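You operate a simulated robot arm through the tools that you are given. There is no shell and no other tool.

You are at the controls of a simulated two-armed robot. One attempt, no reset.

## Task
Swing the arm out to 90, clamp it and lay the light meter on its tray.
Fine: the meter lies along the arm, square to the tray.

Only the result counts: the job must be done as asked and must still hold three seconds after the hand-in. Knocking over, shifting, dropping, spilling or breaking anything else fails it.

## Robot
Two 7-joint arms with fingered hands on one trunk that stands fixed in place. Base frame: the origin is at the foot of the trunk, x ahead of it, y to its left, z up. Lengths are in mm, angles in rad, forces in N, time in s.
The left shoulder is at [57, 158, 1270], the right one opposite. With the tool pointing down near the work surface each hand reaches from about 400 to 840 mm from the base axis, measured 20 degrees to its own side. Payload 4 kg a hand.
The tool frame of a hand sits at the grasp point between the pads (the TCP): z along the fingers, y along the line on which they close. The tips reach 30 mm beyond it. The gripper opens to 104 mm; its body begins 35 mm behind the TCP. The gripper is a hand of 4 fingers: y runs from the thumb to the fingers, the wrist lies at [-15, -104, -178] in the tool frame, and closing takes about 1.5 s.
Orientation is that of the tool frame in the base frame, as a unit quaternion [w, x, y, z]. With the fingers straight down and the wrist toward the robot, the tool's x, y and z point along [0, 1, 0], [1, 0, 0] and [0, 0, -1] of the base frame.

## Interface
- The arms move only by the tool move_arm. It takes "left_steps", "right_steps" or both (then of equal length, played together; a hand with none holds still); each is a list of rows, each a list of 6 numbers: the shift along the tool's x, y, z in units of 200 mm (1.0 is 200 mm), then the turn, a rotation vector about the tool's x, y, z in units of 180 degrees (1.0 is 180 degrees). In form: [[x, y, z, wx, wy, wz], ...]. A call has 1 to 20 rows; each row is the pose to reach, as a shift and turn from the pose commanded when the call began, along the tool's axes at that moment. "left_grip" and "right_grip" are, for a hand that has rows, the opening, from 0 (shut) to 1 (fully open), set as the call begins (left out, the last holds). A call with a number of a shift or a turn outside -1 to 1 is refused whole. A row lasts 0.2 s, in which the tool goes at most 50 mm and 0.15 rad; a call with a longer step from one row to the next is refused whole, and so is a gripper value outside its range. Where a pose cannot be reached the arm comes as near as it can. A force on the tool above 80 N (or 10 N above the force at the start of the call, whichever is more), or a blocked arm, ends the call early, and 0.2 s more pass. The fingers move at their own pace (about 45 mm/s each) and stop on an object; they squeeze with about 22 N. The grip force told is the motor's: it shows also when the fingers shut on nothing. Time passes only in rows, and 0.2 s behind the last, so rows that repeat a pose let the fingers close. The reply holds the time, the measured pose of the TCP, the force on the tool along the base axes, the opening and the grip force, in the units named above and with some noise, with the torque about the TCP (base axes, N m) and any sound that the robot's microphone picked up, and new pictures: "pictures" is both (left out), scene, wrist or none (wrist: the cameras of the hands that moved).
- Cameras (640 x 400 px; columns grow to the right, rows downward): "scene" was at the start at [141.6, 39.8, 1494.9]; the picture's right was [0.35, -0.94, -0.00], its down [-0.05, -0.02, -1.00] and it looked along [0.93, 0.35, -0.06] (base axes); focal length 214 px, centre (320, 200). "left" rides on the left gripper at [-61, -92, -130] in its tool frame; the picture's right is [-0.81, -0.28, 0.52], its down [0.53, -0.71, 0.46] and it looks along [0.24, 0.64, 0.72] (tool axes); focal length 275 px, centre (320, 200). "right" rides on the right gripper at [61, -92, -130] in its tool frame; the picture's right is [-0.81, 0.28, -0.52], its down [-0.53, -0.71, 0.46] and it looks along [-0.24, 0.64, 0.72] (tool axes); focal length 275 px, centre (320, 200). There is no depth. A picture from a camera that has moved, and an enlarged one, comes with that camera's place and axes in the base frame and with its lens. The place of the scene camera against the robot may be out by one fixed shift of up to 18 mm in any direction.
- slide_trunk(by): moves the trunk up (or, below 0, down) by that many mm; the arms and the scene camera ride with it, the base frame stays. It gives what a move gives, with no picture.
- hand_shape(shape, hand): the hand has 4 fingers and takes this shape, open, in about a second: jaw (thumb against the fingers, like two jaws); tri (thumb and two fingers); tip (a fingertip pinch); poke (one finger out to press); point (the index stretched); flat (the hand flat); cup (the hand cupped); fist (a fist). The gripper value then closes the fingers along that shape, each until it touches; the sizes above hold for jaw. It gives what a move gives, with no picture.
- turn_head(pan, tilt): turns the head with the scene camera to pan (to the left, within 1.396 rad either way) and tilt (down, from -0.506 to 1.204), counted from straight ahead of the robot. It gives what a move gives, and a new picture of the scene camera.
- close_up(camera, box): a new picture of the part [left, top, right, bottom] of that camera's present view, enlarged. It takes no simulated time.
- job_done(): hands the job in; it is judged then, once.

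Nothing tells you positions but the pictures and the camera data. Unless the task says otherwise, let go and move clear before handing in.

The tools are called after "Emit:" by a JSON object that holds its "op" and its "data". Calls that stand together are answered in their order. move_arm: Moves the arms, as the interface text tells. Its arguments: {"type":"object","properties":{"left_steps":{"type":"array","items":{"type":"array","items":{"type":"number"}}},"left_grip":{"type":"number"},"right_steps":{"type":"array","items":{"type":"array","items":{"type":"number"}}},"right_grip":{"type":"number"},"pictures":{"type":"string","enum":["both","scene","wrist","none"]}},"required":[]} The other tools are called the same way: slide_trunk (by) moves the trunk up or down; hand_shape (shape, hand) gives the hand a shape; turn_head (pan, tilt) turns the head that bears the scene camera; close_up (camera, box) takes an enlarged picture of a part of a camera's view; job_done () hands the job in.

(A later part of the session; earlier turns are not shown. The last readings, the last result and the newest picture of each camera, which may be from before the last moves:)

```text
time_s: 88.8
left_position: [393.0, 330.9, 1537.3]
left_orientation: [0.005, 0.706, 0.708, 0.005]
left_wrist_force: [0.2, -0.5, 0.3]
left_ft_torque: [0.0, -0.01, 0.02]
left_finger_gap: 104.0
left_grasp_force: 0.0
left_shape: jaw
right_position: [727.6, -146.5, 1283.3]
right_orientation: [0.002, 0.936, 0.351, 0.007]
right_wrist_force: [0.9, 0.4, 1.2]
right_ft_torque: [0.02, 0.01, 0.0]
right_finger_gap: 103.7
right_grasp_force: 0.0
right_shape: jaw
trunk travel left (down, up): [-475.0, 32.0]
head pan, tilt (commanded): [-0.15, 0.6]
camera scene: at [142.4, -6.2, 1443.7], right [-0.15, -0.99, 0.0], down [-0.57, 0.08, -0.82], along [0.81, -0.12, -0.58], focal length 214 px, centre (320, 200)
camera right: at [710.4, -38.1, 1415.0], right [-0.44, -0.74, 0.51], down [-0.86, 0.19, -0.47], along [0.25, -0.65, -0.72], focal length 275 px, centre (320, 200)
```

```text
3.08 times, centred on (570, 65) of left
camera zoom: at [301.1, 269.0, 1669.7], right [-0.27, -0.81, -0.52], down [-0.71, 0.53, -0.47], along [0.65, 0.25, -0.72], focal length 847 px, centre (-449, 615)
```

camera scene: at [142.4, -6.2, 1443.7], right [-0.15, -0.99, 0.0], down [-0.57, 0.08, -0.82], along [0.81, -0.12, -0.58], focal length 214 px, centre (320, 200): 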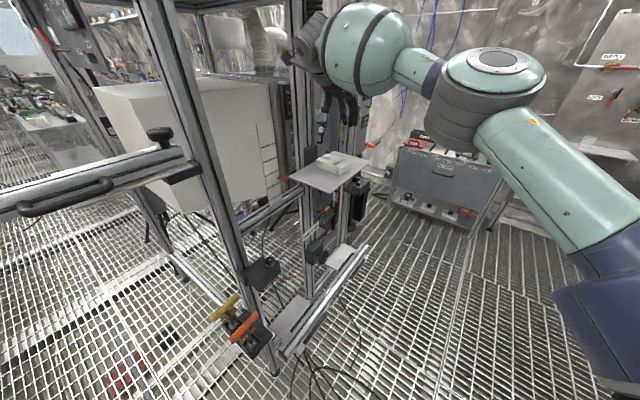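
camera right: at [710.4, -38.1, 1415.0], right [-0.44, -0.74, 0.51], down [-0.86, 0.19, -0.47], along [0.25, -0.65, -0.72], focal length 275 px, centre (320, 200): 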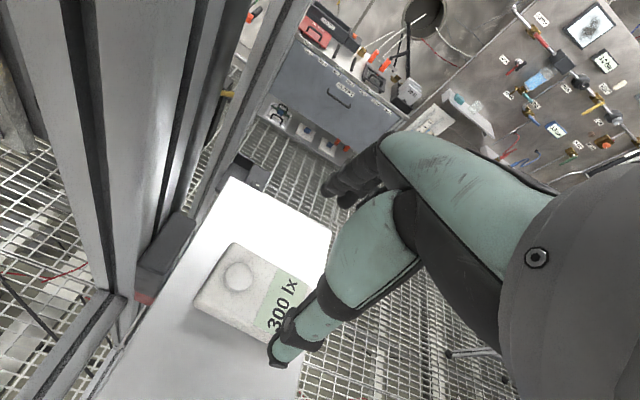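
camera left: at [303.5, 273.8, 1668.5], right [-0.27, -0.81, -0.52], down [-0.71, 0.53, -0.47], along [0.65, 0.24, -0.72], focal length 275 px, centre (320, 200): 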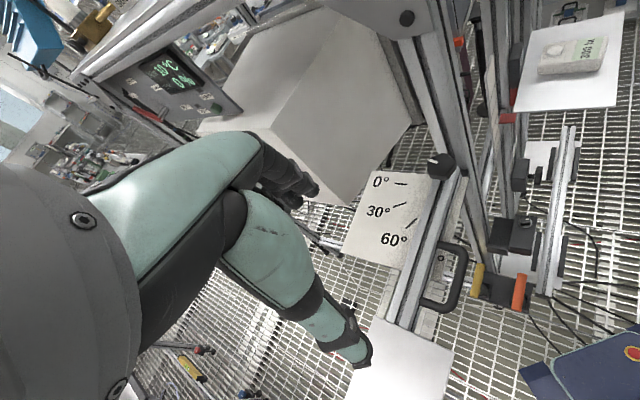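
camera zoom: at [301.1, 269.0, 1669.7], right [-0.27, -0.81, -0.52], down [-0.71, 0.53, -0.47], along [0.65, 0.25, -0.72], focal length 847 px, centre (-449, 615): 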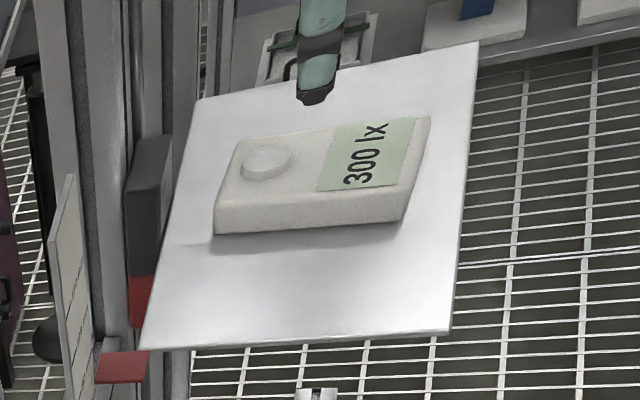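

The hand is centred over the meter and square to it. I'll go down to about 15 mm above grasp height and check.

Emit:
{"op": "move_arm", "data": {"right_steps": [[0, 0, 0.12, 0, 0, 0], [0, 0, 0.24, 0, 0, 0], [0, 0, 0.35, 0, 0, 0], [0, 0, 0.44, 0, 0, 0], [0, 0, 0.48, 0, 0, 0], [0, 0, 0.48, 0, 0, 0]], "pictures": "wrist"}}

Emit:
{"op": "close_up", "data": {"camera": "scene", "box": [270, 80, 410, 210]}}

Emit:
{"op": "close_up", "data": {"camera": "left", "box": [500, 0, 640, 130]}}

```text
time_s: 90.2
left_position: [396.4, 331.5, 1539.5]
left_orientation: [0.004, 0.706, 0.708, 0.004]
left_wrist_force: [0.7, -0.7, -0.5]
left_ft_torque: [0.01, -0.02, -0.02]
left_finger_gap: 104.0
left_grasp_force: 0.0
left_shape: jaw
right_position: [728.3, -147.7, 1187.2]
right_orientation: [0.002, 0.936, 0.351, 0.005]
right_wrist_force: [0.1, 0.1, 0.1]
right_ft_torque: [0.02, 0.02, -0.04]
right_finger_gap: 103.6
right_grasp_force: 0.0
right_shape: jaw
trunk travel left (down, up): [-475.0, 32.0]
head pan, tilt (commanded): [-0.15, 0.6]
camera right: at [710.7, -37.8, 1317.8], right [-0.44, -0.74, 0.51], down [-0.86, 0.19, -0.47], along [0.25, -0.65, -0.72], focal length 275 px, centre (320, 200)
```

right: 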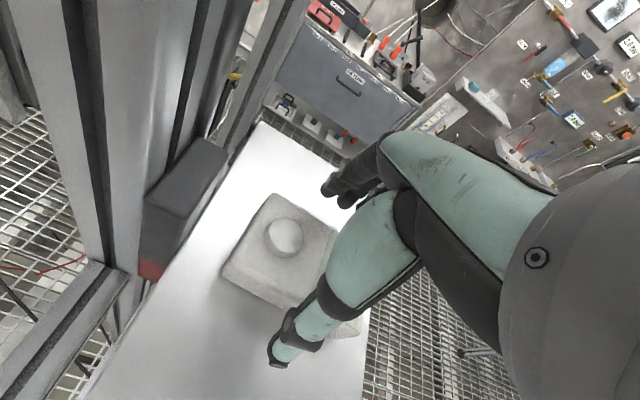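

```text
3.08 times, centred on (340, 145) of scene
camera zoom: at [143.4, -5.0, 1443.6], right [-0.15, -0.99, 0.0], down [-0.57, 0.08, -0.82], along [0.81, -0.12, -0.58], focal length 660 px, centre (258, 369)
```

zoom: 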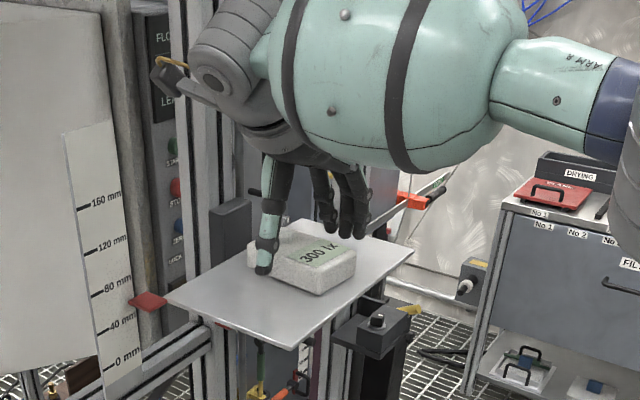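

```text
3.08 times, centred on (570, 65) of left
camera zoom: at [302.4, 270.5, 1669.2], right [-0.27, -0.81, -0.52], down [-0.71, 0.53, -0.46], along [0.65, 0.24, -0.72], focal length 847 px, centre (-449, 615)
```

zoom: 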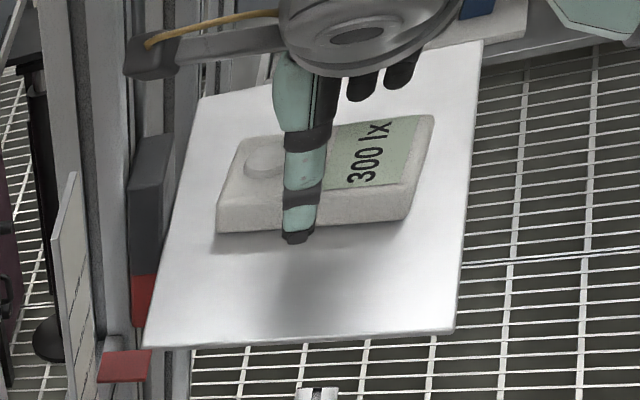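

Thumb and fingers straddle the meter cleanly. I'll lower another 12 mm, then close.

Emit:
{"op": "move_arm", "data": {"right_steps": [[0, 0, 0.02, 0, 0, 0], [0, 0, 0.04, 0, 0, 0], [0, 0, 0.06, 0, 0, 0], [0, 0, 0.06, 0, 0, 0]], "pictures": "wrist"}}

Emit:
{"op": "close_up", "data": {"camera": "scene", "box": [300, 130, 380, 200]}}

Emit:
{"op": "close_up", "data": {"camera": "left", "box": [530, 10, 620, 90]}}

```text
time_s: 91.2
left_position: [395.6, 331.7, 1539.6]
left_orientation: [0.004, 0.707, 0.708, 0.004]
left_wrist_force: [0.1, 0.1, -0.1]
left_ft_torque: [0.01, 0.04, 0.01]
left_finger_gap: 103.9
left_grasp_force: 0.0
left_shape: jaw
right_position: [728.7, -146.4, 1173.8]
right_orientation: [0.002, 0.936, 0.351, 0.006]
right_wrist_force: [-0.6, 0.4, -0.2]
right_ft_torque: [0.02, 0.02, 0.02]
right_finger_gap: 103.4
right_grasp_force: 0.2
right_shape: jaw
trunk travel left (down, up): [-475.0, 32.0]
head pan, tilt (commanded): [-0.15, 0.6]
camera right: at [710.9, -39.0, 1305.5], right [-0.44, -0.74, 0.51], down [-0.86, 0.19, -0.47], along [0.25, -0.65, -0.72], focal length 275 px, centre (320, 200)
```

right: 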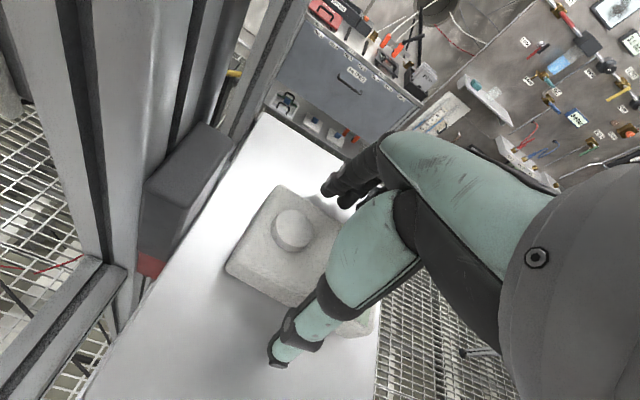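

```text
5.71 times, centred on (340, 165) of scene
camera zoom: at [143.6, -5.5, 1443.5], right [-0.15, -0.99, 0.0], down [-0.57, 0.08, -0.82], along [0.81, -0.12, -0.58], focal length 1226 px, centre (206, 400)
```

zoom: 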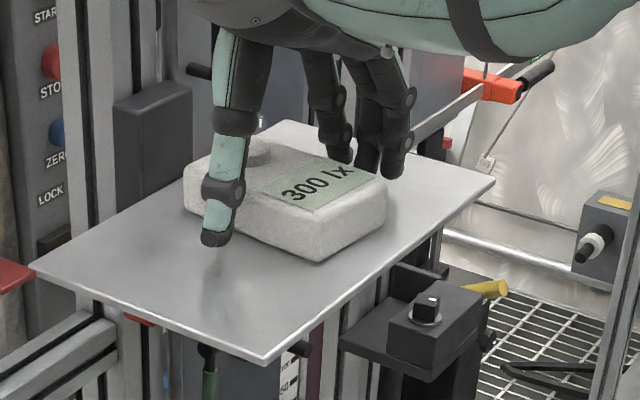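

```text
5.00 times, centred on (575, 50) of left
camera zoom: at [302.7, 270.0, 1669.2], right [-0.27, -0.81, -0.52], down [-0.71, 0.53, -0.46], along [0.65, 0.24, -0.72], focal length 1376 px, centre (-955, 950)
```

zoom: 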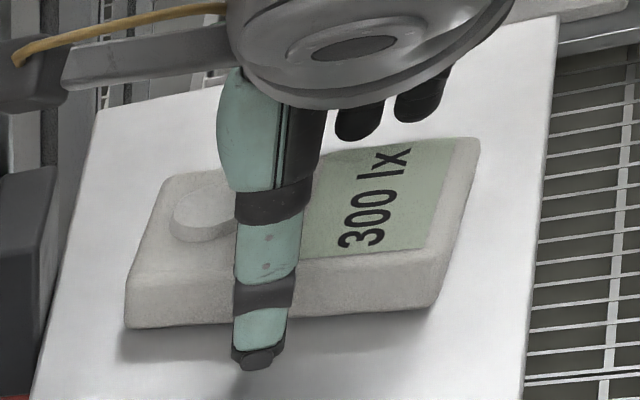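

Well placed. Closing on the meter.

Emit:
{"op": "move_arm", "data": {"right_steps": [[0, 0, 0, 0, 0, 0], [0, 0, 0, 0, 0, 0], [0, 0, 0, 0, 0, 0], [0, 0, 0, 0, 0, 0], [0, 0, 0, 0, 0, 0], [0, 0, 0, 0, 0, 0], [0, 0, 0, 0, 0, 0]], "right_grip": 0.0, "pictures": "wrist"}}

Emit:
{"op": "close_up", "data": {"camera": "scene", "box": [300, 130, 380, 200]}}

```text
time_s: 92.8
left_position: [394.7, 330.8, 1538.0]
left_orientation: [0.004, 0.706, 0.708, 0.005]
left_wrist_force: [0.3, -0.1, -0.5]
left_ft_torque: [0.01, 0.02, 0.01]
left_finger_gap: 104.0
left_grasp_force: 0.0
left_shape: jaw
right_position: [728.3, -147.8, 1174.5]
right_orientation: [0.003, 0.936, 0.351, 0.005]
right_wrist_force: [-0.2, 0.6, 0.1]
right_ft_torque: [0.0, 0.0, -0.02]
right_finger_gap: 56.1
right_grasp_force: 21.9
right_shape: jaw
trunk travel left (down, up): [-475.0, 32.0]
head pan, tilt (commanded): [-0.15, 0.6]
camera right: at [711.0, -39.1, 1305.6], right [-0.44, -0.74, 0.51], down [-0.86, 0.19, -0.47], along [0.25, -0.65, -0.72], focal length 275 px, centre (320, 200)
```

right: 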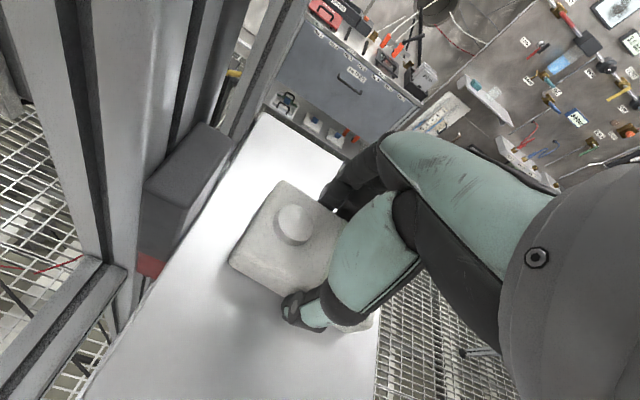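

```text
5.71 times, centred on (340, 165) of scene
camera zoom: at [143.7, -5.5, 1443.5], right [-0.15, -0.99, 0.0], down [-0.57, 0.08, -0.82], along [0.81, -0.12, -0.58], focal length 1226 px, centre (206, 400)
```

zoom: 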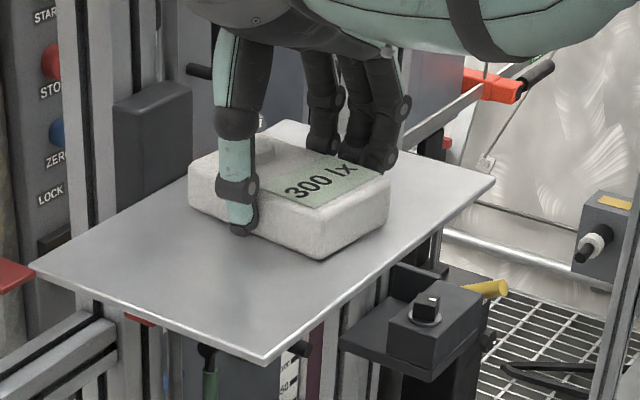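

Gripped at 56 mm with 22 N. Lifting straight up.

Emit:
{"op": "move_arm", "data": {"right_steps": [[0, 0, -0.05, 0, 0, 0], [0, 0, -0.12, 0, 0, 0], [0, 0, -0.22, 0, 0, 0], [0, 0, -0.34, 0, 0, 0], [0, 0, -0.48, 0, 0, 0], [0, 0, -0.62, 0, 0, 0], [0, 0, -0.75, 0, 0, 0]], "pictures": "both"}}

```text
time_s: 94.4
left_position: [395.0, 331.9, 1538.5]
left_orientation: [0.005, 0.706, 0.708, 0.004]
left_wrist_force: [0.6, 0.1, 0.4]
left_ft_torque: [0.0, -0.02, -0.02]
left_finger_gap: 104.0
left_grasp_force: 0.1
left_shape: jaw
right_position: [733.0, -144.2, 1329.2]
right_orientation: [0.002, 0.936, 0.351, 0.004]
right_wrist_force: [-0.5, -0.4, -1.2]
right_ft_torque: [0.03, -0.01, 0.01]
right_finger_gap: 56.0
right_grasp_force: 21.8
right_shape: jaw
trunk travel left (down, up): [-475.0, 32.0]
head pan, tilt (commanded): [-0.15, 0.6]
camera scene: at [143.3, -4.3, 1443.6], right [-0.15, -0.99, 0.0], down [-0.57, 0.08, -0.82], along [0.81, -0.12, -0.58], focal length 214 px, centre (320, 200)
camera right: at [715.8, -34.6, 1460.4], right [-0.43, -0.74, 0.51], down [-0.87, 0.19, -0.46], along [0.25, -0.65, -0.72], focal length 275 px, centre (320, 200)
```

scene: 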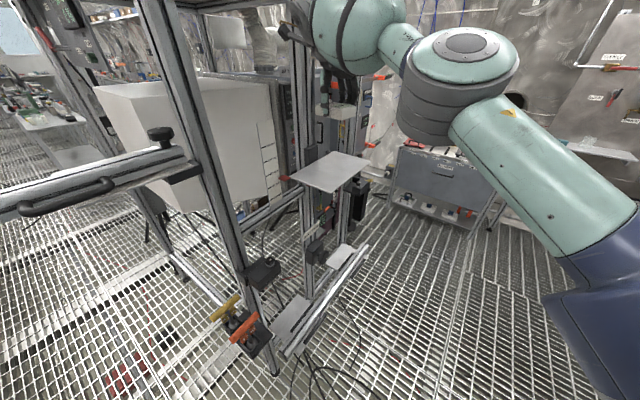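
right: 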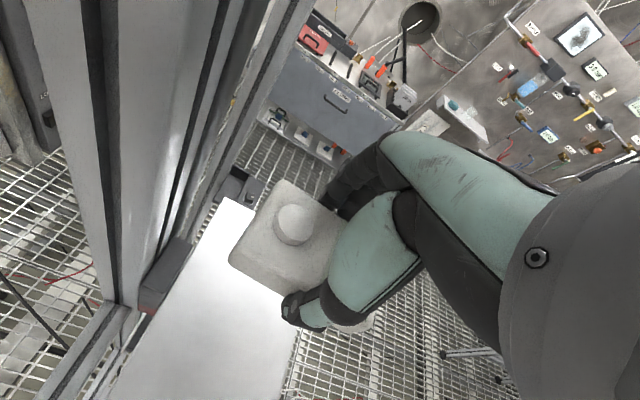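

The meter is held securely. I'll withdraw it back toward the robot, away from the frame.

Emit:
{"op": "move_arm", "data": {"right_steps": [[-0.13, -0.11, -0.05, 0, 0, 0], [-0.27, -0.225, -0.1, 0, 0, 0], [-0.41, -0.34, -0.17, 0, 0, 0], [-0.55, -0.45, -0.24, 0, 0, 0], [-0.69, -0.56, -0.3, 0, 0, 0], [-0.82, -0.677, -0.355, 0, 0, 0]], "pictures": "wrist"}}

```text
time_s: 95.8
left_position: [394.4, 331.9, 1539.0]
left_orientation: [0.005, 0.706, 0.708, 0.004]
left_wrist_force: [-0.6, -0.5, -0.3]
left_ft_torque: [-0.01, -0.03, 0.0]
left_finger_gap: 104.0
left_grasp_force: 0.0
left_shape: jaw
right_position: [507.7, -153.1, 1393.8]
right_orientation: [0.001, 0.936, 0.351, 0.006]
right_wrist_force: [-0.5, -0.8, -1.4]
right_ft_torque: [0.0, 0.01, 0.03]
right_finger_gap: 55.8
right_grasp_force: 22.0
right_shape: jaw
trunk travel left (down, up): [-475.0, 32.0]
head pan, tilt (commanded): [-0.15, 0.6]
camera right: at [491.0, -43.5, 1524.9], right [-0.44, -0.74, 0.51], down [-0.86, 0.19, -0.47], along [0.25, -0.65, -0.72], focal length 275 px, centre (320, 200)
```

right: 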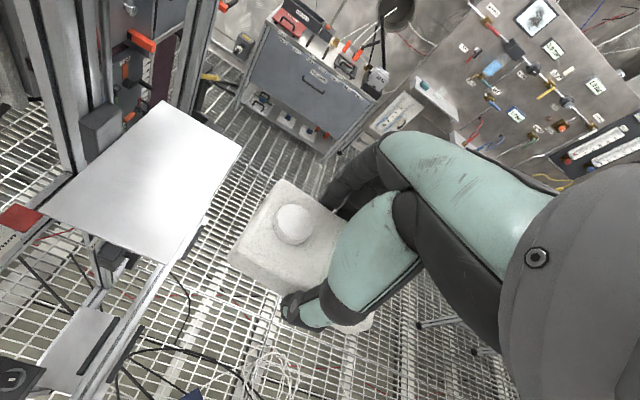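

Now I'll turn it 93° counter-clockwise while bringing it round in front of the frame to the left.

Emit:
{"op": "move_arm", "data": {"right_steps": [[0.02, -0.06, -0.02, 0, 0, -0.043], [0.05, -0.13, -0.05, 0, 0, -0.0861], [0.08, -0.21, -0.07, 0, 0, -0.1292], [0.11, -0.29, -0.09, 0, 0, -0.1722], [0.14, -0.37, -0.12, 0, 0, -0.2153], [0.17, -0.45, -0.14, 0, 0, -0.2583], [0.21, -0.54, -0.16, 0, 0, -0.3014], [0.245, -0.63, -0.19, 0, 0, -0.3444], [0.28, -0.72, -0.21, 0, 0, -0.3875], [0.315, -0.81, -0.23, 0, 0, -0.4306], [0.35, -0.89, -0.26, 0, 0, -0.4736], [0.377, -0.965, -0.28, 0, 0, -0.5167]], "pictures": "both"}}

```text
time_s: 98.4
left_position: [394.5, 331.9, 1539.4]
left_orientation: [0.005, 0.707, 0.708, 0.004]
left_wrist_force: [-0.3, -0.1, -0.2]
left_ft_torque: [0.01, 0.03, 0.0]
left_finger_gap: 103.8
left_grasp_force: 0.0
left_shape: jaw
right_position: [441.0, 43.6, 1447.6]
right_orientation: [0.006, 0.388, 0.922, 0.002]
right_wrist_force: [-0.1, -0.5, -1.7]
right_ft_torque: [0.02, -0.01, 0.02]
right_finger_gap: 55.8
right_grasp_force: 21.9
right_shape: jaw
trunk travel left (down, up): [-475.0, 32.0]
head pan, tilt (commanded): [-0.15, 0.6]
camera scene: at [143.6, -4.9, 1443.5], right [-0.15, -0.99, 0.0], down [-0.57, 0.08, -0.82], along [0.81, -0.12, -0.58], focal length 214 px, centre (320, 200)
camera right: at [329.7, 21.3, 1576.8], right [0.76, -0.39, 0.53], down [-0.13, -0.88, -0.46], along [0.64, 0.28, -0.72], focal length 275 px, centre (320, 200)
```

scene: 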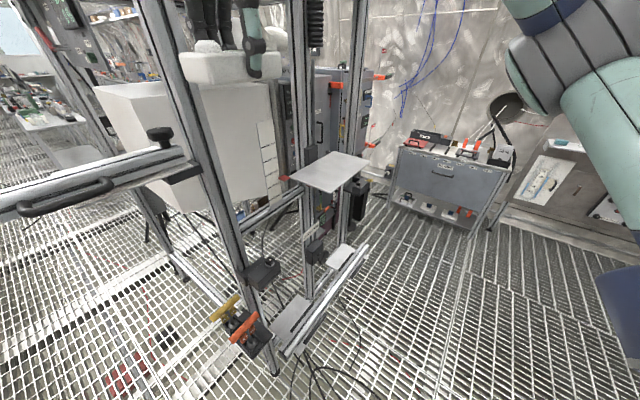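
right: 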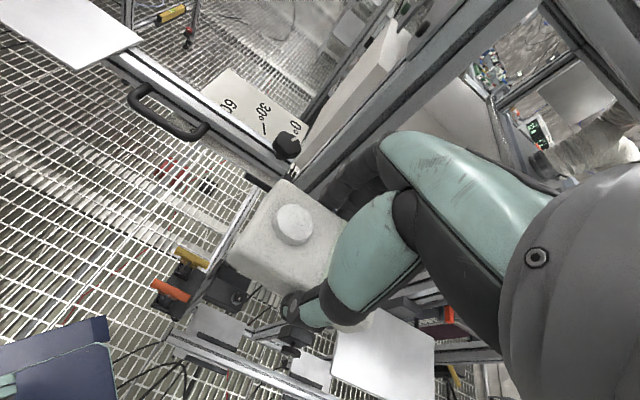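

Held steady. I'll move the left hand further left out of the way and see how far left the right hand can carry the meter directly.

Emit:
{"op": "move_arm", "data": {"left_steps": [[0.16, 0, 0, 0, 0, 0], [0.32, 0, 0, 0, 0, 0], [0.48, -0.02, 0, 0, 0, 0], [0.64, -0.04, 0, 0, 0, 0], [0.8, -0.06, 0, 0, 0, 0], [0.95, -0.08, 0, 0, 0, 0], [0.95, -0.08, 0, 0, 0, 0]], "right_steps": [[0.05, 0.03, 0, 0, 0, 0], [0.15, 0.09, 0, 0, 0, 0], [0.28, 0.17, 0, 0, 0, 0], [0.41, 0.25, 0, 0, 0, 0], [0.54, 0.33, 0, 0, 0, 0], [0.66, 0.4, 0, 0, 0, 0], [0.773, 0.47, 0, 0, 0, 0]], "pictures": "both"}}

```text
time_s: 100.0
left_position: [378.9, 522.4, 1537.9]
left_orientation: [0.006, 0.707, 0.707, 0.003]
left_wrist_force: [-0.3, -0.2, 0.2]
left_ft_torque: [0.0, 0.01, 0.01]
left_finger_gap: 104.0
left_grasp_force: 0.1
left_shape: jaw
right_position: [399.5, 219.7, 1448.9]
right_orientation: [0.006, 0.39, 0.921, 0.002]
right_wrist_force: [0.1, 0.4, -1.8]
right_ft_torque: [0.01, 0.02, 0.02]
right_finger_gap: 56.2
right_grasp_force: 22.0
right_shape: jaw
trunk travel left (down, up): [-475.0, 32.0]
head pan, tilt (commanded): [-0.15, 0.6]
camera scene: at [142.8, -4.1, 1443.6], right [-0.15, -0.99, 0.0], down [-0.57, 0.08, -0.82], along [0.81, -0.12, -0.58], focal length 214 px, centre (320, 200)
camera right: at [287.9, 199.0, 1578.5], right [0.75, -0.39, 0.53], down [-0.14, -0.88, -0.46], along [0.64, 0.27, -0.72], focal length 275 px, centre (320, 200)
camera left: at [286.1, 461.2, 1668.1], right [-0.27, -0.81, -0.52], down [-0.71, 0.53, -0.47], along [0.65, 0.24, -0.72], focal length 275 px, centre (320, 200)
```

scene: 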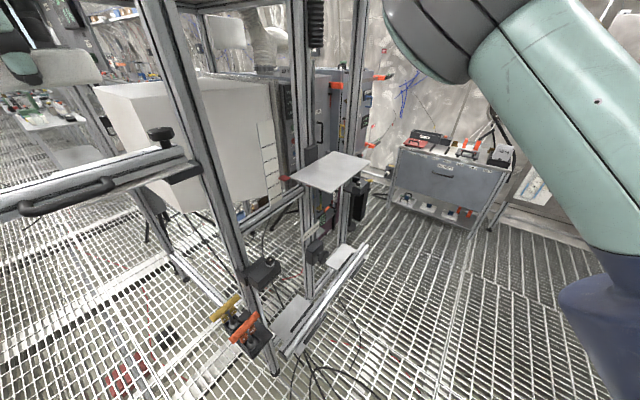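
right: 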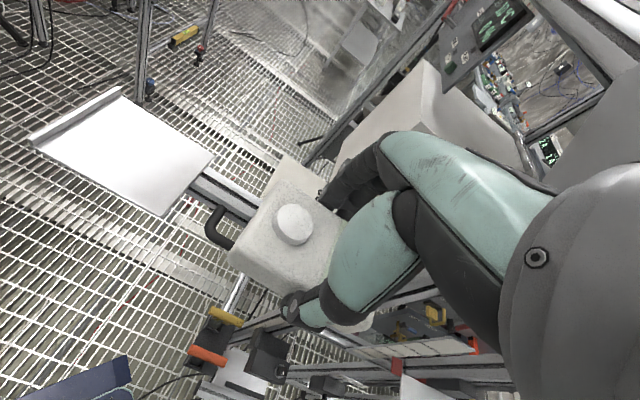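
left: 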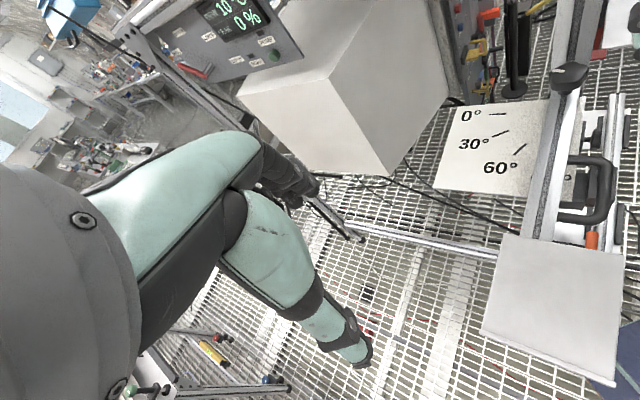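

The right arm reaches this far easily, so it may place the meter on the tray itself. I'll measure the tray with both wrist cameras first.

Emit:
{"op": "close_up", "data": {"camera": "left", "box": [430, 80, 640, 400]}}

Emit:
{"op": "close_up", "data": {"camera": "right", "box": [20, 70, 260, 260]}}

```text
1.25 times, centred on (535, 240) of left
camera zoom: at [286.1, 461.2, 1668.1], right [-0.27, -0.81, -0.52], down [-0.71, 0.53, -0.47], along [0.65, 0.24, -0.72], focal length 344 px, centre (51, 150)
```

zoom: 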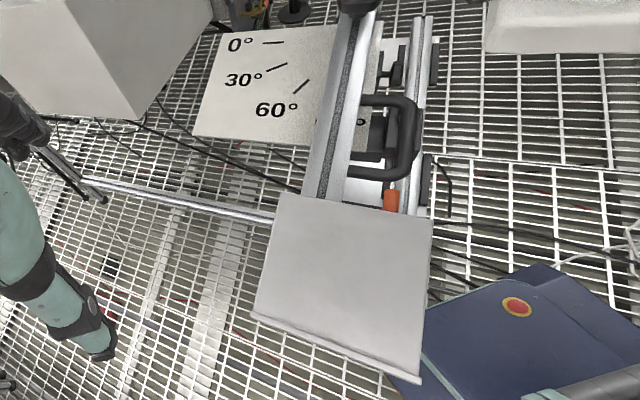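

```text
2.11 times, centred on (140, 165) of right
camera zoom: at [287.9, 199.0, 1578.5], right [0.75, -0.39, 0.53], down [-0.14, -0.88, -0.46], along [0.64, 0.27, -0.72], focal length 580 px, centre (699, 274)
```

zoom: 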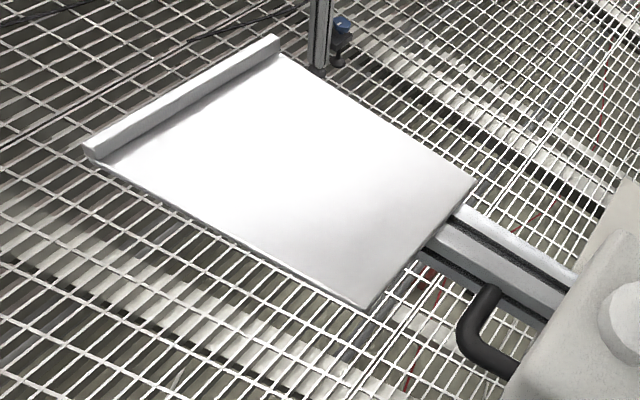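

The tray measures about 95×115 mm, with its flat part centred near (339, 387), z≈1300, and its long axis at about 134°. The meter in the right hand is already at 134.1°. I'll carry it over the tray, moving the left hand further away.

Emit:
{"op": "move_arm", "data": {"left_steps": [[0.1, 0.02, 0, 0, 0, 0], [0.2, 0.04, 0, 0, 0, 0], [0.3, 0.06, 0, 0, 0, 0], [0.4, 0.08, 0, 0, 0, 0], [0.5, 0.1, 0, 0, 0, 0], [0.55, 0.12, 0, 0, 0, 0], [0.55, 0.12, 0, 0, 0, 0], [0.55, 0.12, 0, 0, 0, 0]], "right_steps": [[0.06, 0.03, 0, 0, 0, 0], [0.18, 0.08, 0, 0, 0, 0], [0.31, 0.14, 0, 0, 0, 0], [0.44, 0.2, 0, 0, 0, 0], [0.57, 0.26, 0.03, 0, 0, 0], [0.7, 0.32, 0.07, 0, 0, 0], [0.811, 0.367, 0.12, 0, 0, 0], [0.811, 0.367, 0.15, 0, 0, 0]], "pictures": "both"}}

```text
time_s: 101.8
left_position: [402.8, 633.7, 1541.8]
left_orientation: [0.004, 0.707, 0.708, 0.003]
left_wrist_force: [0.2, -0.1, -1.0]
left_ft_torque: [0.0, 0.01, 0.01]
left_finger_gap: 104.1
left_grasp_force: 0.0
left_shape: jaw
right_position: [357.8, 309.1, 1444.8]
right_orientation: [0.008, 0.384, 0.923, -0.001]
right_wrist_force: [-0.8, -0.5, -1.9]
right_ft_torque: [0.01, -0.03, -0.02]
right_finger_gap: 55.9
right_grasp_force: 22.3
right_shape: jaw
right hand out of reach, approached as far as the arm can: row 4, 5, 6, 7, 8
trunk travel left (down, up): [-475.0, 32.0]
head pan, tilt (commanded): [-0.15, 0.6]
camera scene: at [142.1, -5.4, 1443.7], right [-0.15, -0.99, 0.0], down [-0.57, 0.08, -0.82], along [0.81, -0.12, -0.57], focal length 214 px, centre (320, 200)
camera right: at [247.3, 287.5, 1575.6], right [0.76, -0.38, 0.53], down [-0.12, -0.89, -0.45], along [0.64, 0.28, -0.72], focal length 275 px, centre (320, 200)
camera left: at [309.1, 571.6, 1671.7], right [-0.27, -0.81, -0.52], down [-0.71, 0.53, -0.47], along [0.65, 0.24, -0.72], focal length 275 px, centre (320, 200)
```

scene: 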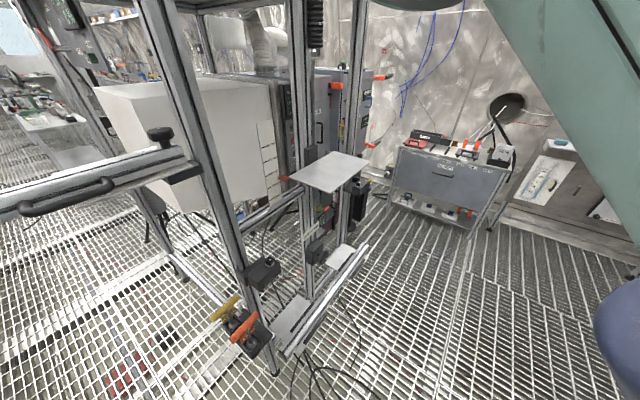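
right: 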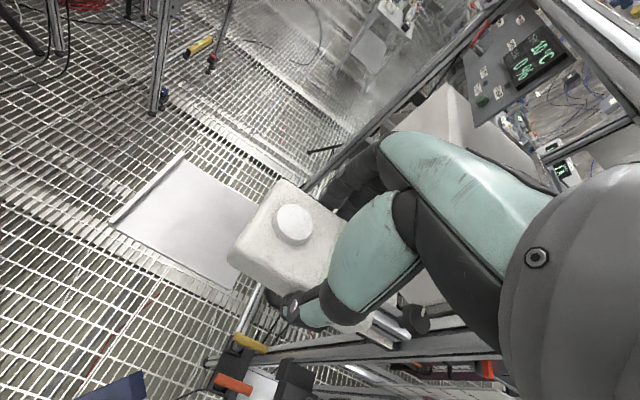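
left: 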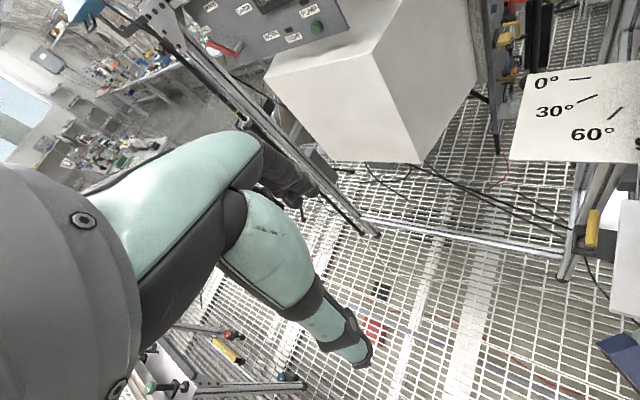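

The right arm is about 80 mm short at this height, with its wrist high above the shoulder. Raising the trunk and going lower should give more reach, so I'll raise it by 30 mm first.

Emit:
{"op": "slide_trunk", "data": {"by": 30}}

```text
time_s: 102.5
left_position: [403.6, 632.5, 1570.5]
left_orientation: [0.005, 0.706, 0.708, 0.003]
left_wrist_force: [-0.1, 0.2, 0.1]
left_ft_torque: [-0.01, 0.01, 0.0]
left_finger_gap: 103.9
left_grasp_force: 0.1
left_shape: jaw
right_position: [360.4, 308.4, 1475.3]
right_orientation: [0.009, 0.384, 0.923, -0.002]
right_wrist_force: [0.7, -0.4, -0.9]
right_ft_torque: [0.0, 0.04, 0.02]
right_finger_gap: 56.0
right_grasp_force: 22.1
right_shape: jaw
trunk travel left (down, up): [-505.0, 2.0]
head pan, tilt (commanded): [-0.15, 0.6]
```

Emit:
{"op": "move_arm", "data": {"right_steps": [[0, 0, 0.13, 0, 0, 0], [0, 0, 0.27, 0, 0, 0], [0, 0, 0.41, 0, 0, 0], [0.05, 0.03, 0.5, 0, 0, 0], [0.12, 0.07, 0.53, 0, 0, 0], [0.2, 0.115, 0.53, 0, 0, 0], [0.28, 0.16, 0.53, 0, 0, 0], [0.354, 0.2035, 0.53, 0, 0, 0]], "pictures": "wrist"}}

```text
time_s: 104.3
left_position: [402.9, 633.2, 1569.3]
left_orientation: [0.005, 0.706, 0.708, 0.004]
left_wrist_force: [0.2, 0.3, -0.1]
left_ft_torque: [-0.01, -0.01, 0.03]
left_finger_gap: 104.4
left_grasp_force: 0.0
left_shape: jaw
right_position: [354.3, 334.9, 1358.9]
right_orientation: [0.008, 0.384, 0.923, -0.001]
right_wrist_force: [-0.8, 1.0, -2.3]
right_ft_torque: [0.0, 0.01, -0.01]
right_finger_gap: 56.0
right_grasp_force: 22.0
right_shape: jaw
right hand out of reach, approached as far as the arm can: row 5, 6, 7, 8
trunk travel left (down, up): [-505.0, 2.0]
head pan, tilt (commanded): [-0.15, 0.6]
camera right: at [243.0, 314.2, 1489.7], right [0.76, -0.38, 0.53], down [-0.13, -0.88, -0.45], along [0.64, 0.28, -0.72], focal length 275 px, centre (320, 200)
```

right: 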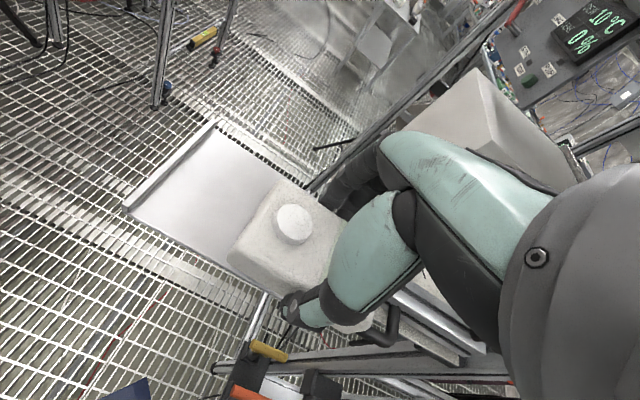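

The right hand still falls 50 mm short of the tray. I'll use the planned stopover: lift and carry the meter over the free part of the scale plate, near (546, 310).

Emit:
{"op": "move_arm", "data": {"right_steps": [[0, 0, -0.15, 0, 0, 0], [0, 0, -0.3, 0, 0, 0], [-0.1, 0.07, -0.38, 0, 0, 0], [-0.24, 0.18, -0.38, 0, 0, 0], [-0.38, 0.29, -0.38, 0, 0, 0], [-0.52, 0.4, -0.38, 0, 0, 0], [-0.66, 0.51, -0.38, 0, 0, 0], [-0.765, 0.59, -0.38, 0, 0, 0], [-0.765, 0.59, -0.38, 0, 0, 0]], "pictures": "both"}}

Emit:
{"op": "turn_head", "data": {"pan": 0.6, "tilt": 0.6}}

```text
time_s: 106.3
left_position: [398.4, 636.4, 1571.1]
left_orientation: [0.008, 0.707, 0.708, 0.005]
left_wrist_force: [-0.4, -0.1, -0.7]
left_ft_torque: [-0.01, -0.01, -0.02]
left_finger_gap: 104.0
left_grasp_force: 0.1
left_shape: jaw
right_position: [510.8, 266.6, 1430.4]
right_orientation: [0.01, 0.383, 0.924, -0.002]
right_wrist_force: [-0.6, -0.2, -0.6]
right_ft_torque: [0.02, 0.0, -0.04]
right_finger_gap: 55.7
right_grasp_force: 22.5
right_shape: jaw
right hand out of reach, approached as far as the arm can: row 1, 2, 3, 4, 5, 6, 7, 8, 9
trunk travel left (down, up): [-505.0, 2.0]
head pan, tilt (commanded): [-0.15, 0.6]
camera scene: at [140.2, -3.6, 1472.9], right [-0.15, -0.99, 0.0], down [-0.57, 0.08, -0.82], along [0.81, -0.12, -0.57], focal length 214 px, centre (320, 200)
camera right: at [399.4, 244.9, 1560.1], right [0.76, -0.37, 0.53], down [-0.12, -0.89, -0.45], along [0.64, 0.28, -0.72], focal length 275 px, centre (320, 200)
```

scene: 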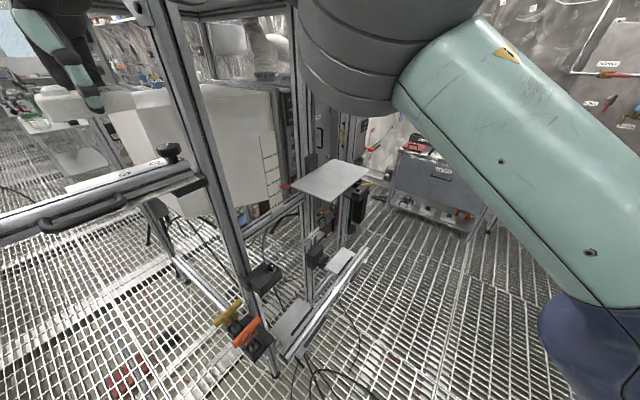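
right: 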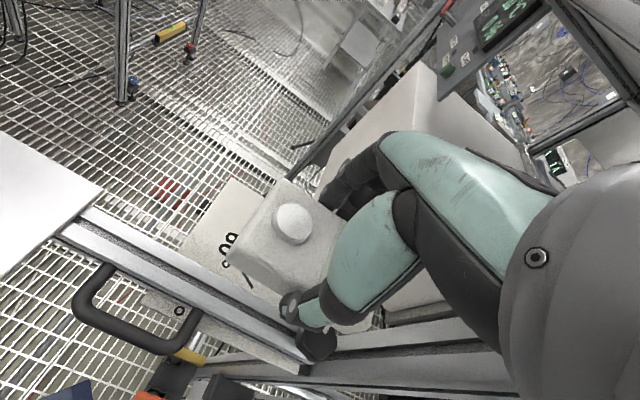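

```text
time_s: 107.5
left_position: [405.1, 633.2, 1569.4]
left_orientation: [0.004, 0.707, 0.707, 0.003]
left_wrist_force: [-0.4, -0.2, 0.6]
left_ft_torque: [-0.01, 0.03, -0.03]
left_finger_gap: 104.0
left_grasp_force: 0.0
left_shape: jaw
right_position: [516.8, 263.4, 1428.1]
right_orientation: [0.007, 0.384, 0.923, -0.001]
right_wrist_force: [0.2, 0.1, -1.0]
right_ft_torque: [-0.02, 0.0, 0.03]
right_finger_gap: 55.6
right_grasp_force: 22.6
right_shape: jaw
trunk travel left (down, up): [-505.0, 2.0]
head pan, tilt (commanded): [0.6, 0.6]
camera scene: at [130.8, 57.9, 1472.5], right [0.56, -0.83, -0.01], down [-0.48, -0.32, -0.82], along [0.67, 0.47, -0.57], focal length 214 px, centre (320, 200)
```

scene: 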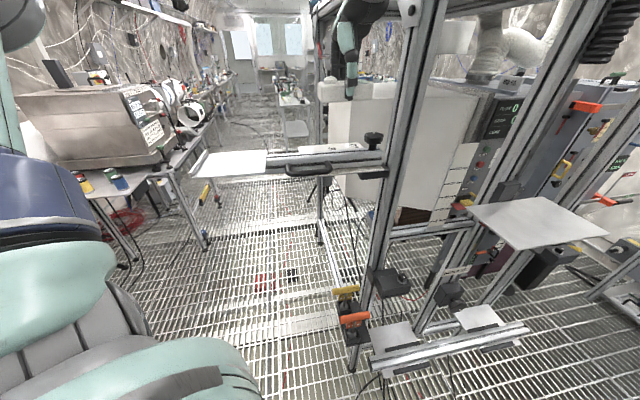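

The meter is over the plate; lowering will bring the last bit of reach. I'll come down while moving 45 mm further in, keeping above the rail.

Emit:
{"op": "move_arm", "data": {"right_steps": [[0, 0.05, 0.08, 0, 0, 0], [0, 0.11, 0.16, 0, 0, 0], [0, 0.17, 0.24, 0, 0, 0], [0, 0.2265, 0.31, 0, 0, 0], [0, 0.2265, 0.33, 0, 0, 0], [0, 0.2265, 0.33, 0, 0, 0]], "pictures": "both"}}

Emit:
{"op": "close_up", "data": {"camera": "scene", "box": [280, 50, 420, 190]}}

Emit:
{"op": "close_up", "data": {"camera": "right", "box": [140, 130, 400, 390]}}

```text
time_s: 108.8
left_position: [404.0, 632.8, 1569.5]
left_orientation: [0.004, 0.707, 0.708, 0.003]
left_wrist_force: [0.3, -1.0, -0.2]
left_ft_torque: [-0.02, 0.01, -0.03]
left_finger_gap: 104.1
left_grasp_force: 0.0
left_shape: jaw
right_position: [547.4, 272.2, 1362.2]
right_orientation: [0.007, 0.384, 0.923, -0.002]
right_wrist_force: [-0.1, 0.2, -0.2]
right_ft_torque: [-0.02, 0.0, 0.01]
right_finger_gap: 55.7
right_grasp_force: 22.1
right_shape: jaw
right hand out of reach, approached as far as the arm can: row 1, 2, 3, 4, 5, 6
trunk travel left (down, up): [-505.0, 2.0]
head pan, tilt (commanded): [0.6, 0.6]
camera scene: at [130.1, 58.3, 1472.6], right [0.56, -0.83, -0.01], down [-0.48, -0.32, -0.82], along [0.67, 0.47, -0.57], focal length 214 px, centre (320, 200)
camera right: at [435.5, 251.3, 1492.4], right [0.76, -0.38, 0.53], down [-0.12, -0.89, -0.45], along [0.64, 0.28, -0.72], focal length 275 px, centre (320, 200)
```

scene: 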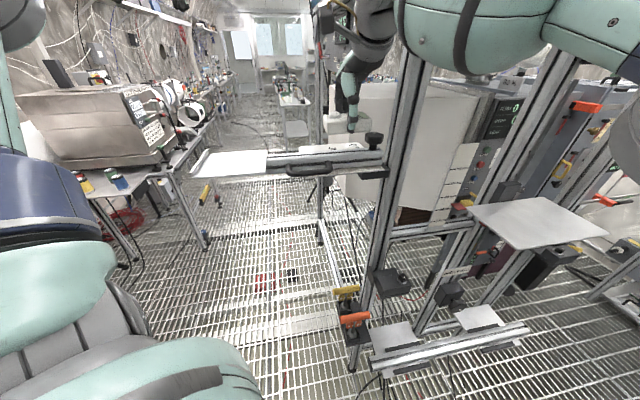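
right: 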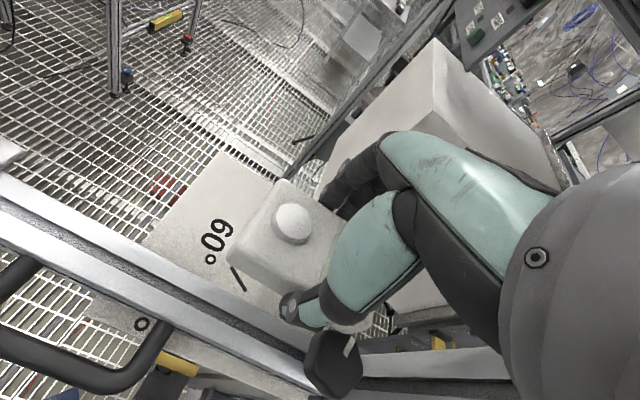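

```text
2.86 times, centred on (350, 120) of scene
camera zoom: at [130.1, 58.3, 1472.6], right [0.56, -0.83, -0.01], down [-0.48, -0.32, -0.82], along [0.67, 0.47, -0.57], focal length 613 px, centre (234, 429)
```

zoom: 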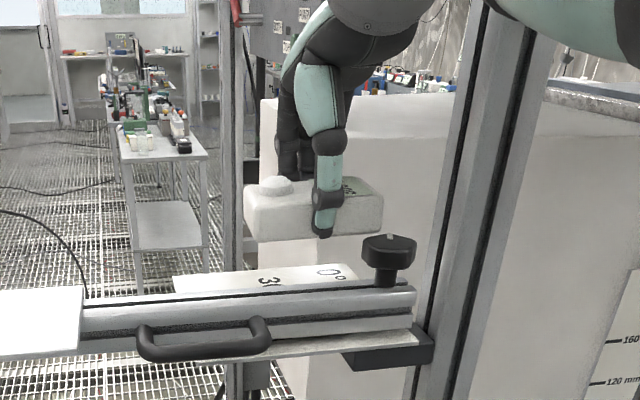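

```text
1.54 times, centred on (270, 260) of right
camera zoom: at [435.5, 251.3, 1492.4], right [0.76, -0.38, 0.53], down [-0.12, -0.89, -0.45], along [0.64, 0.28, -0.72], focal length 424 px, centre (397, 108)
```

zoom: 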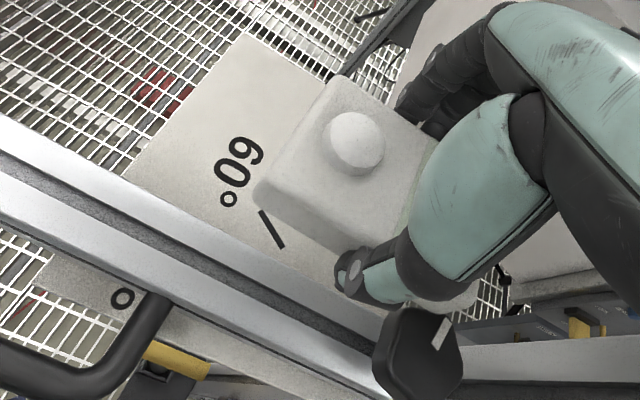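

The right hand is limited to about y=272 here. Moving further in +x also takes the meter clear of the rail and knob, so I'll try for (580, 285) and slightly lower.

Emit:
{"op": "move_arm", "data": {"right_steps": [[-0.02, 0.05, 0, 0, 0, 0], [-0.045, 0.1, 0.02, 0, 0, 0], [-0.07, 0.16, 0.05, 0, 0, 0], [-0.07, 0.16, 0.085, 0, 0, 0], [-0.07, 0.16, 0.085, 0, 0, 0]], "pictures": "wrist"}}

Emit:
{"op": "close_up", "data": {"camera": "right", "box": [140, 130, 400, 390]}}

Emit:
{"op": "close_up", "data": {"camera": "scene", "box": [280, 50, 420, 190]}}

```text
time_s: 110.0
left_position: [402.8, 631.8, 1570.8]
left_orientation: [0.004, 0.707, 0.707, 0.004]
left_wrist_force: [0.6, -0.8, -0.9]
left_ft_torque: [-0.03, 0.0, 0.01]
left_finger_gap: 104.1
left_grasp_force: 0.1
left_shape: jaw
right_position: [572.3, 260.2, 1342.2]
right_orientation: [0.008, 0.384, 0.923, -0.002]
right_wrist_force: [0.4, 0.3, -0.6]
right_ft_torque: [-0.02, 0.02, 0.0]
right_finger_gap: 56.0
right_grasp_force: 21.9
right_shape: jaw
right hand out of reach, approached as far as the arm can: row 1, 2, 3, 4, 5
trunk travel left (down, up): [-505.0, 2.0]
head pan, tilt (commanded): [0.6, 0.6]
camera right: at [461.5, 240.0, 1472.8], right [0.76, -0.37, 0.53], down [-0.12, -0.89, -0.45], along [0.64, 0.27, -0.72], focal length 275 px, centre (320, 200)
```

right: 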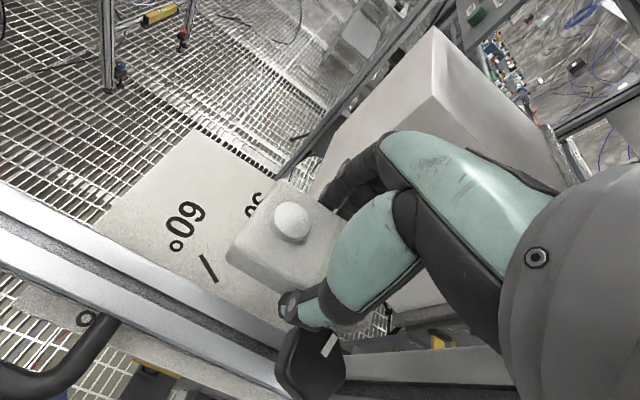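

```text
1.54 times, centred on (270, 260) of right
camera zoom: at [461.5, 240.0, 1472.8], right [0.76, -0.37, 0.53], down [-0.12, -0.89, -0.45], along [0.64, 0.27, -0.72], focal length 424 px, centre (397, 108)
```

zoom: 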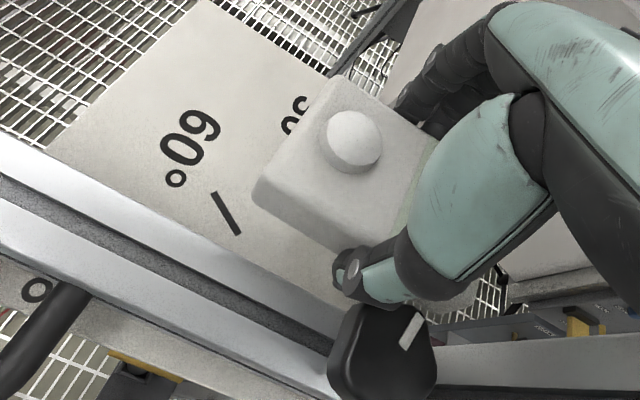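

```text
2.86 times, centred on (350, 120) of scene
camera zoom: at [129.1, 58.1, 1472.7], right [0.56, -0.83, -0.01], down [-0.48, -0.32, -0.82], along [0.67, 0.47, -0.57], focal length 613 px, centre (234, 429)
```

zoom: 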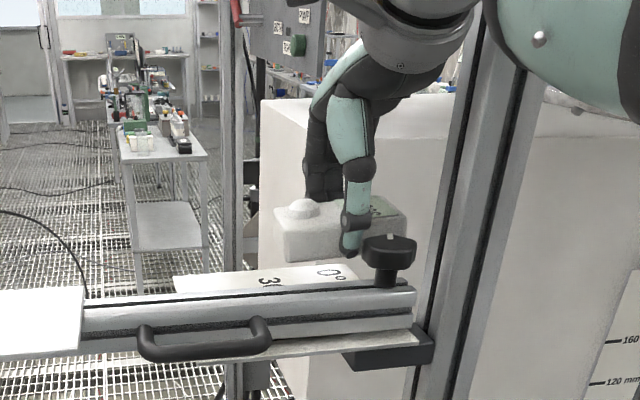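

Reach here is set by distance, so it grows as the hand goes lower. I'll slide away from the knob along the rail direction to about (552, 291), then lower diagonally.

Emit:
{"op": "move_arm", "data": {"right_steps": [[0.06, 0.0, 0, 0, 0, 0], [0.12, 0.015, 0, 0, 0, 0], [0.18, 0.031, 0.01, 0, 0, 0], [0.181, 0.04, 0.05, 0, 0, 0], [0.181, 0.048, 0.09, 0, 0, 0], [0.181, 0.048, 0.09, 0, 0, 0]], "pictures": "wrist"}}

Emit:
{"op": "close_up", "data": {"camera": "right", "box": [140, 130, 400, 390]}}

Emit:
{"op": "close_up", "data": {"camera": "scene", "box": [280, 50, 420, 190]}}

```text
time_s: 111.5
left_position: [402.6, 634.1, 1569.4]
left_orientation: [0.005, 0.706, 0.708, 0.005]
left_wrist_force: [-0.6, 0.1, 0.0]
left_ft_torque: [0.02, 0.0, -0.06]
left_finger_gap: 103.9
left_grasp_force: 0.0
left_shape: jaw
right_position: [559.4, 275.5, 1328.1]
right_orientation: [0.008, 0.382, 0.924, -0.002]
right_wrist_force: [0.6, 0.5, -1.7]
right_ft_torque: [-0.04, -0.01, -0.03]
right_finger_gap: 55.8
right_grasp_force: 22.2
right_shape: jaw
right hand out of reach, approached as far as the arm can: row 2, 3, 4, 5, 6
trunk travel left (down, up): [-505.0, 2.0]
head pan, tilt (commanded): [0.6, 0.6]
camera right: at [447.3, 254.3, 1458.4], right [0.76, -0.38, 0.53], down [-0.12, -0.88, -0.45], along [0.64, 0.28, -0.72], focal length 275 px, centre (320, 200)
```

right: 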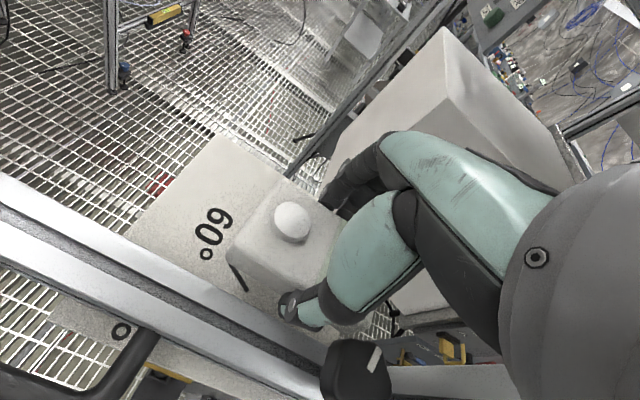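

```text
1.54 times, centred on (270, 260) of right
camera zoom: at [447.3, 254.3, 1458.4], right [0.76, -0.38, 0.53], down [-0.12, -0.88, -0.45], along [0.64, 0.28, -0.72], focal length 424 px, centre (397, 108)
```

zoom: 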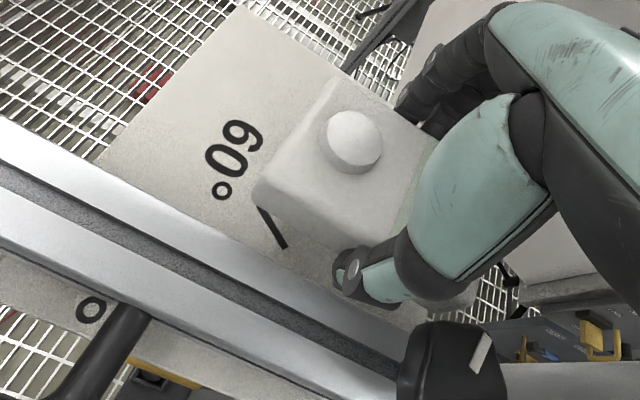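

```text
2.86 times, centred on (350, 120) of scene
camera zoom: at [129.8, 57.8, 1472.6], right [0.56, -0.83, -0.01], down [-0.48, -0.32, -0.82], along [0.67, 0.47, -0.57], focal length 613 px, centre (234, 429)
```

zoom: 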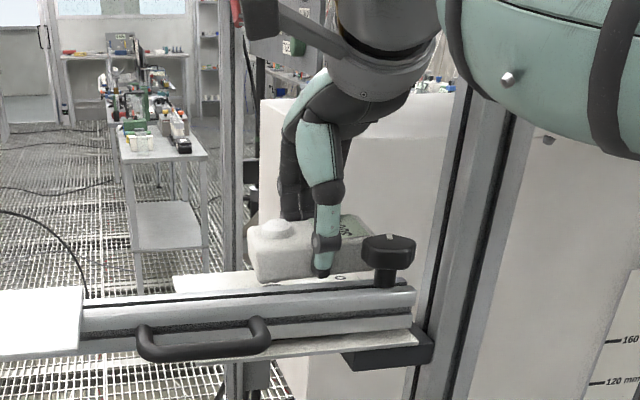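

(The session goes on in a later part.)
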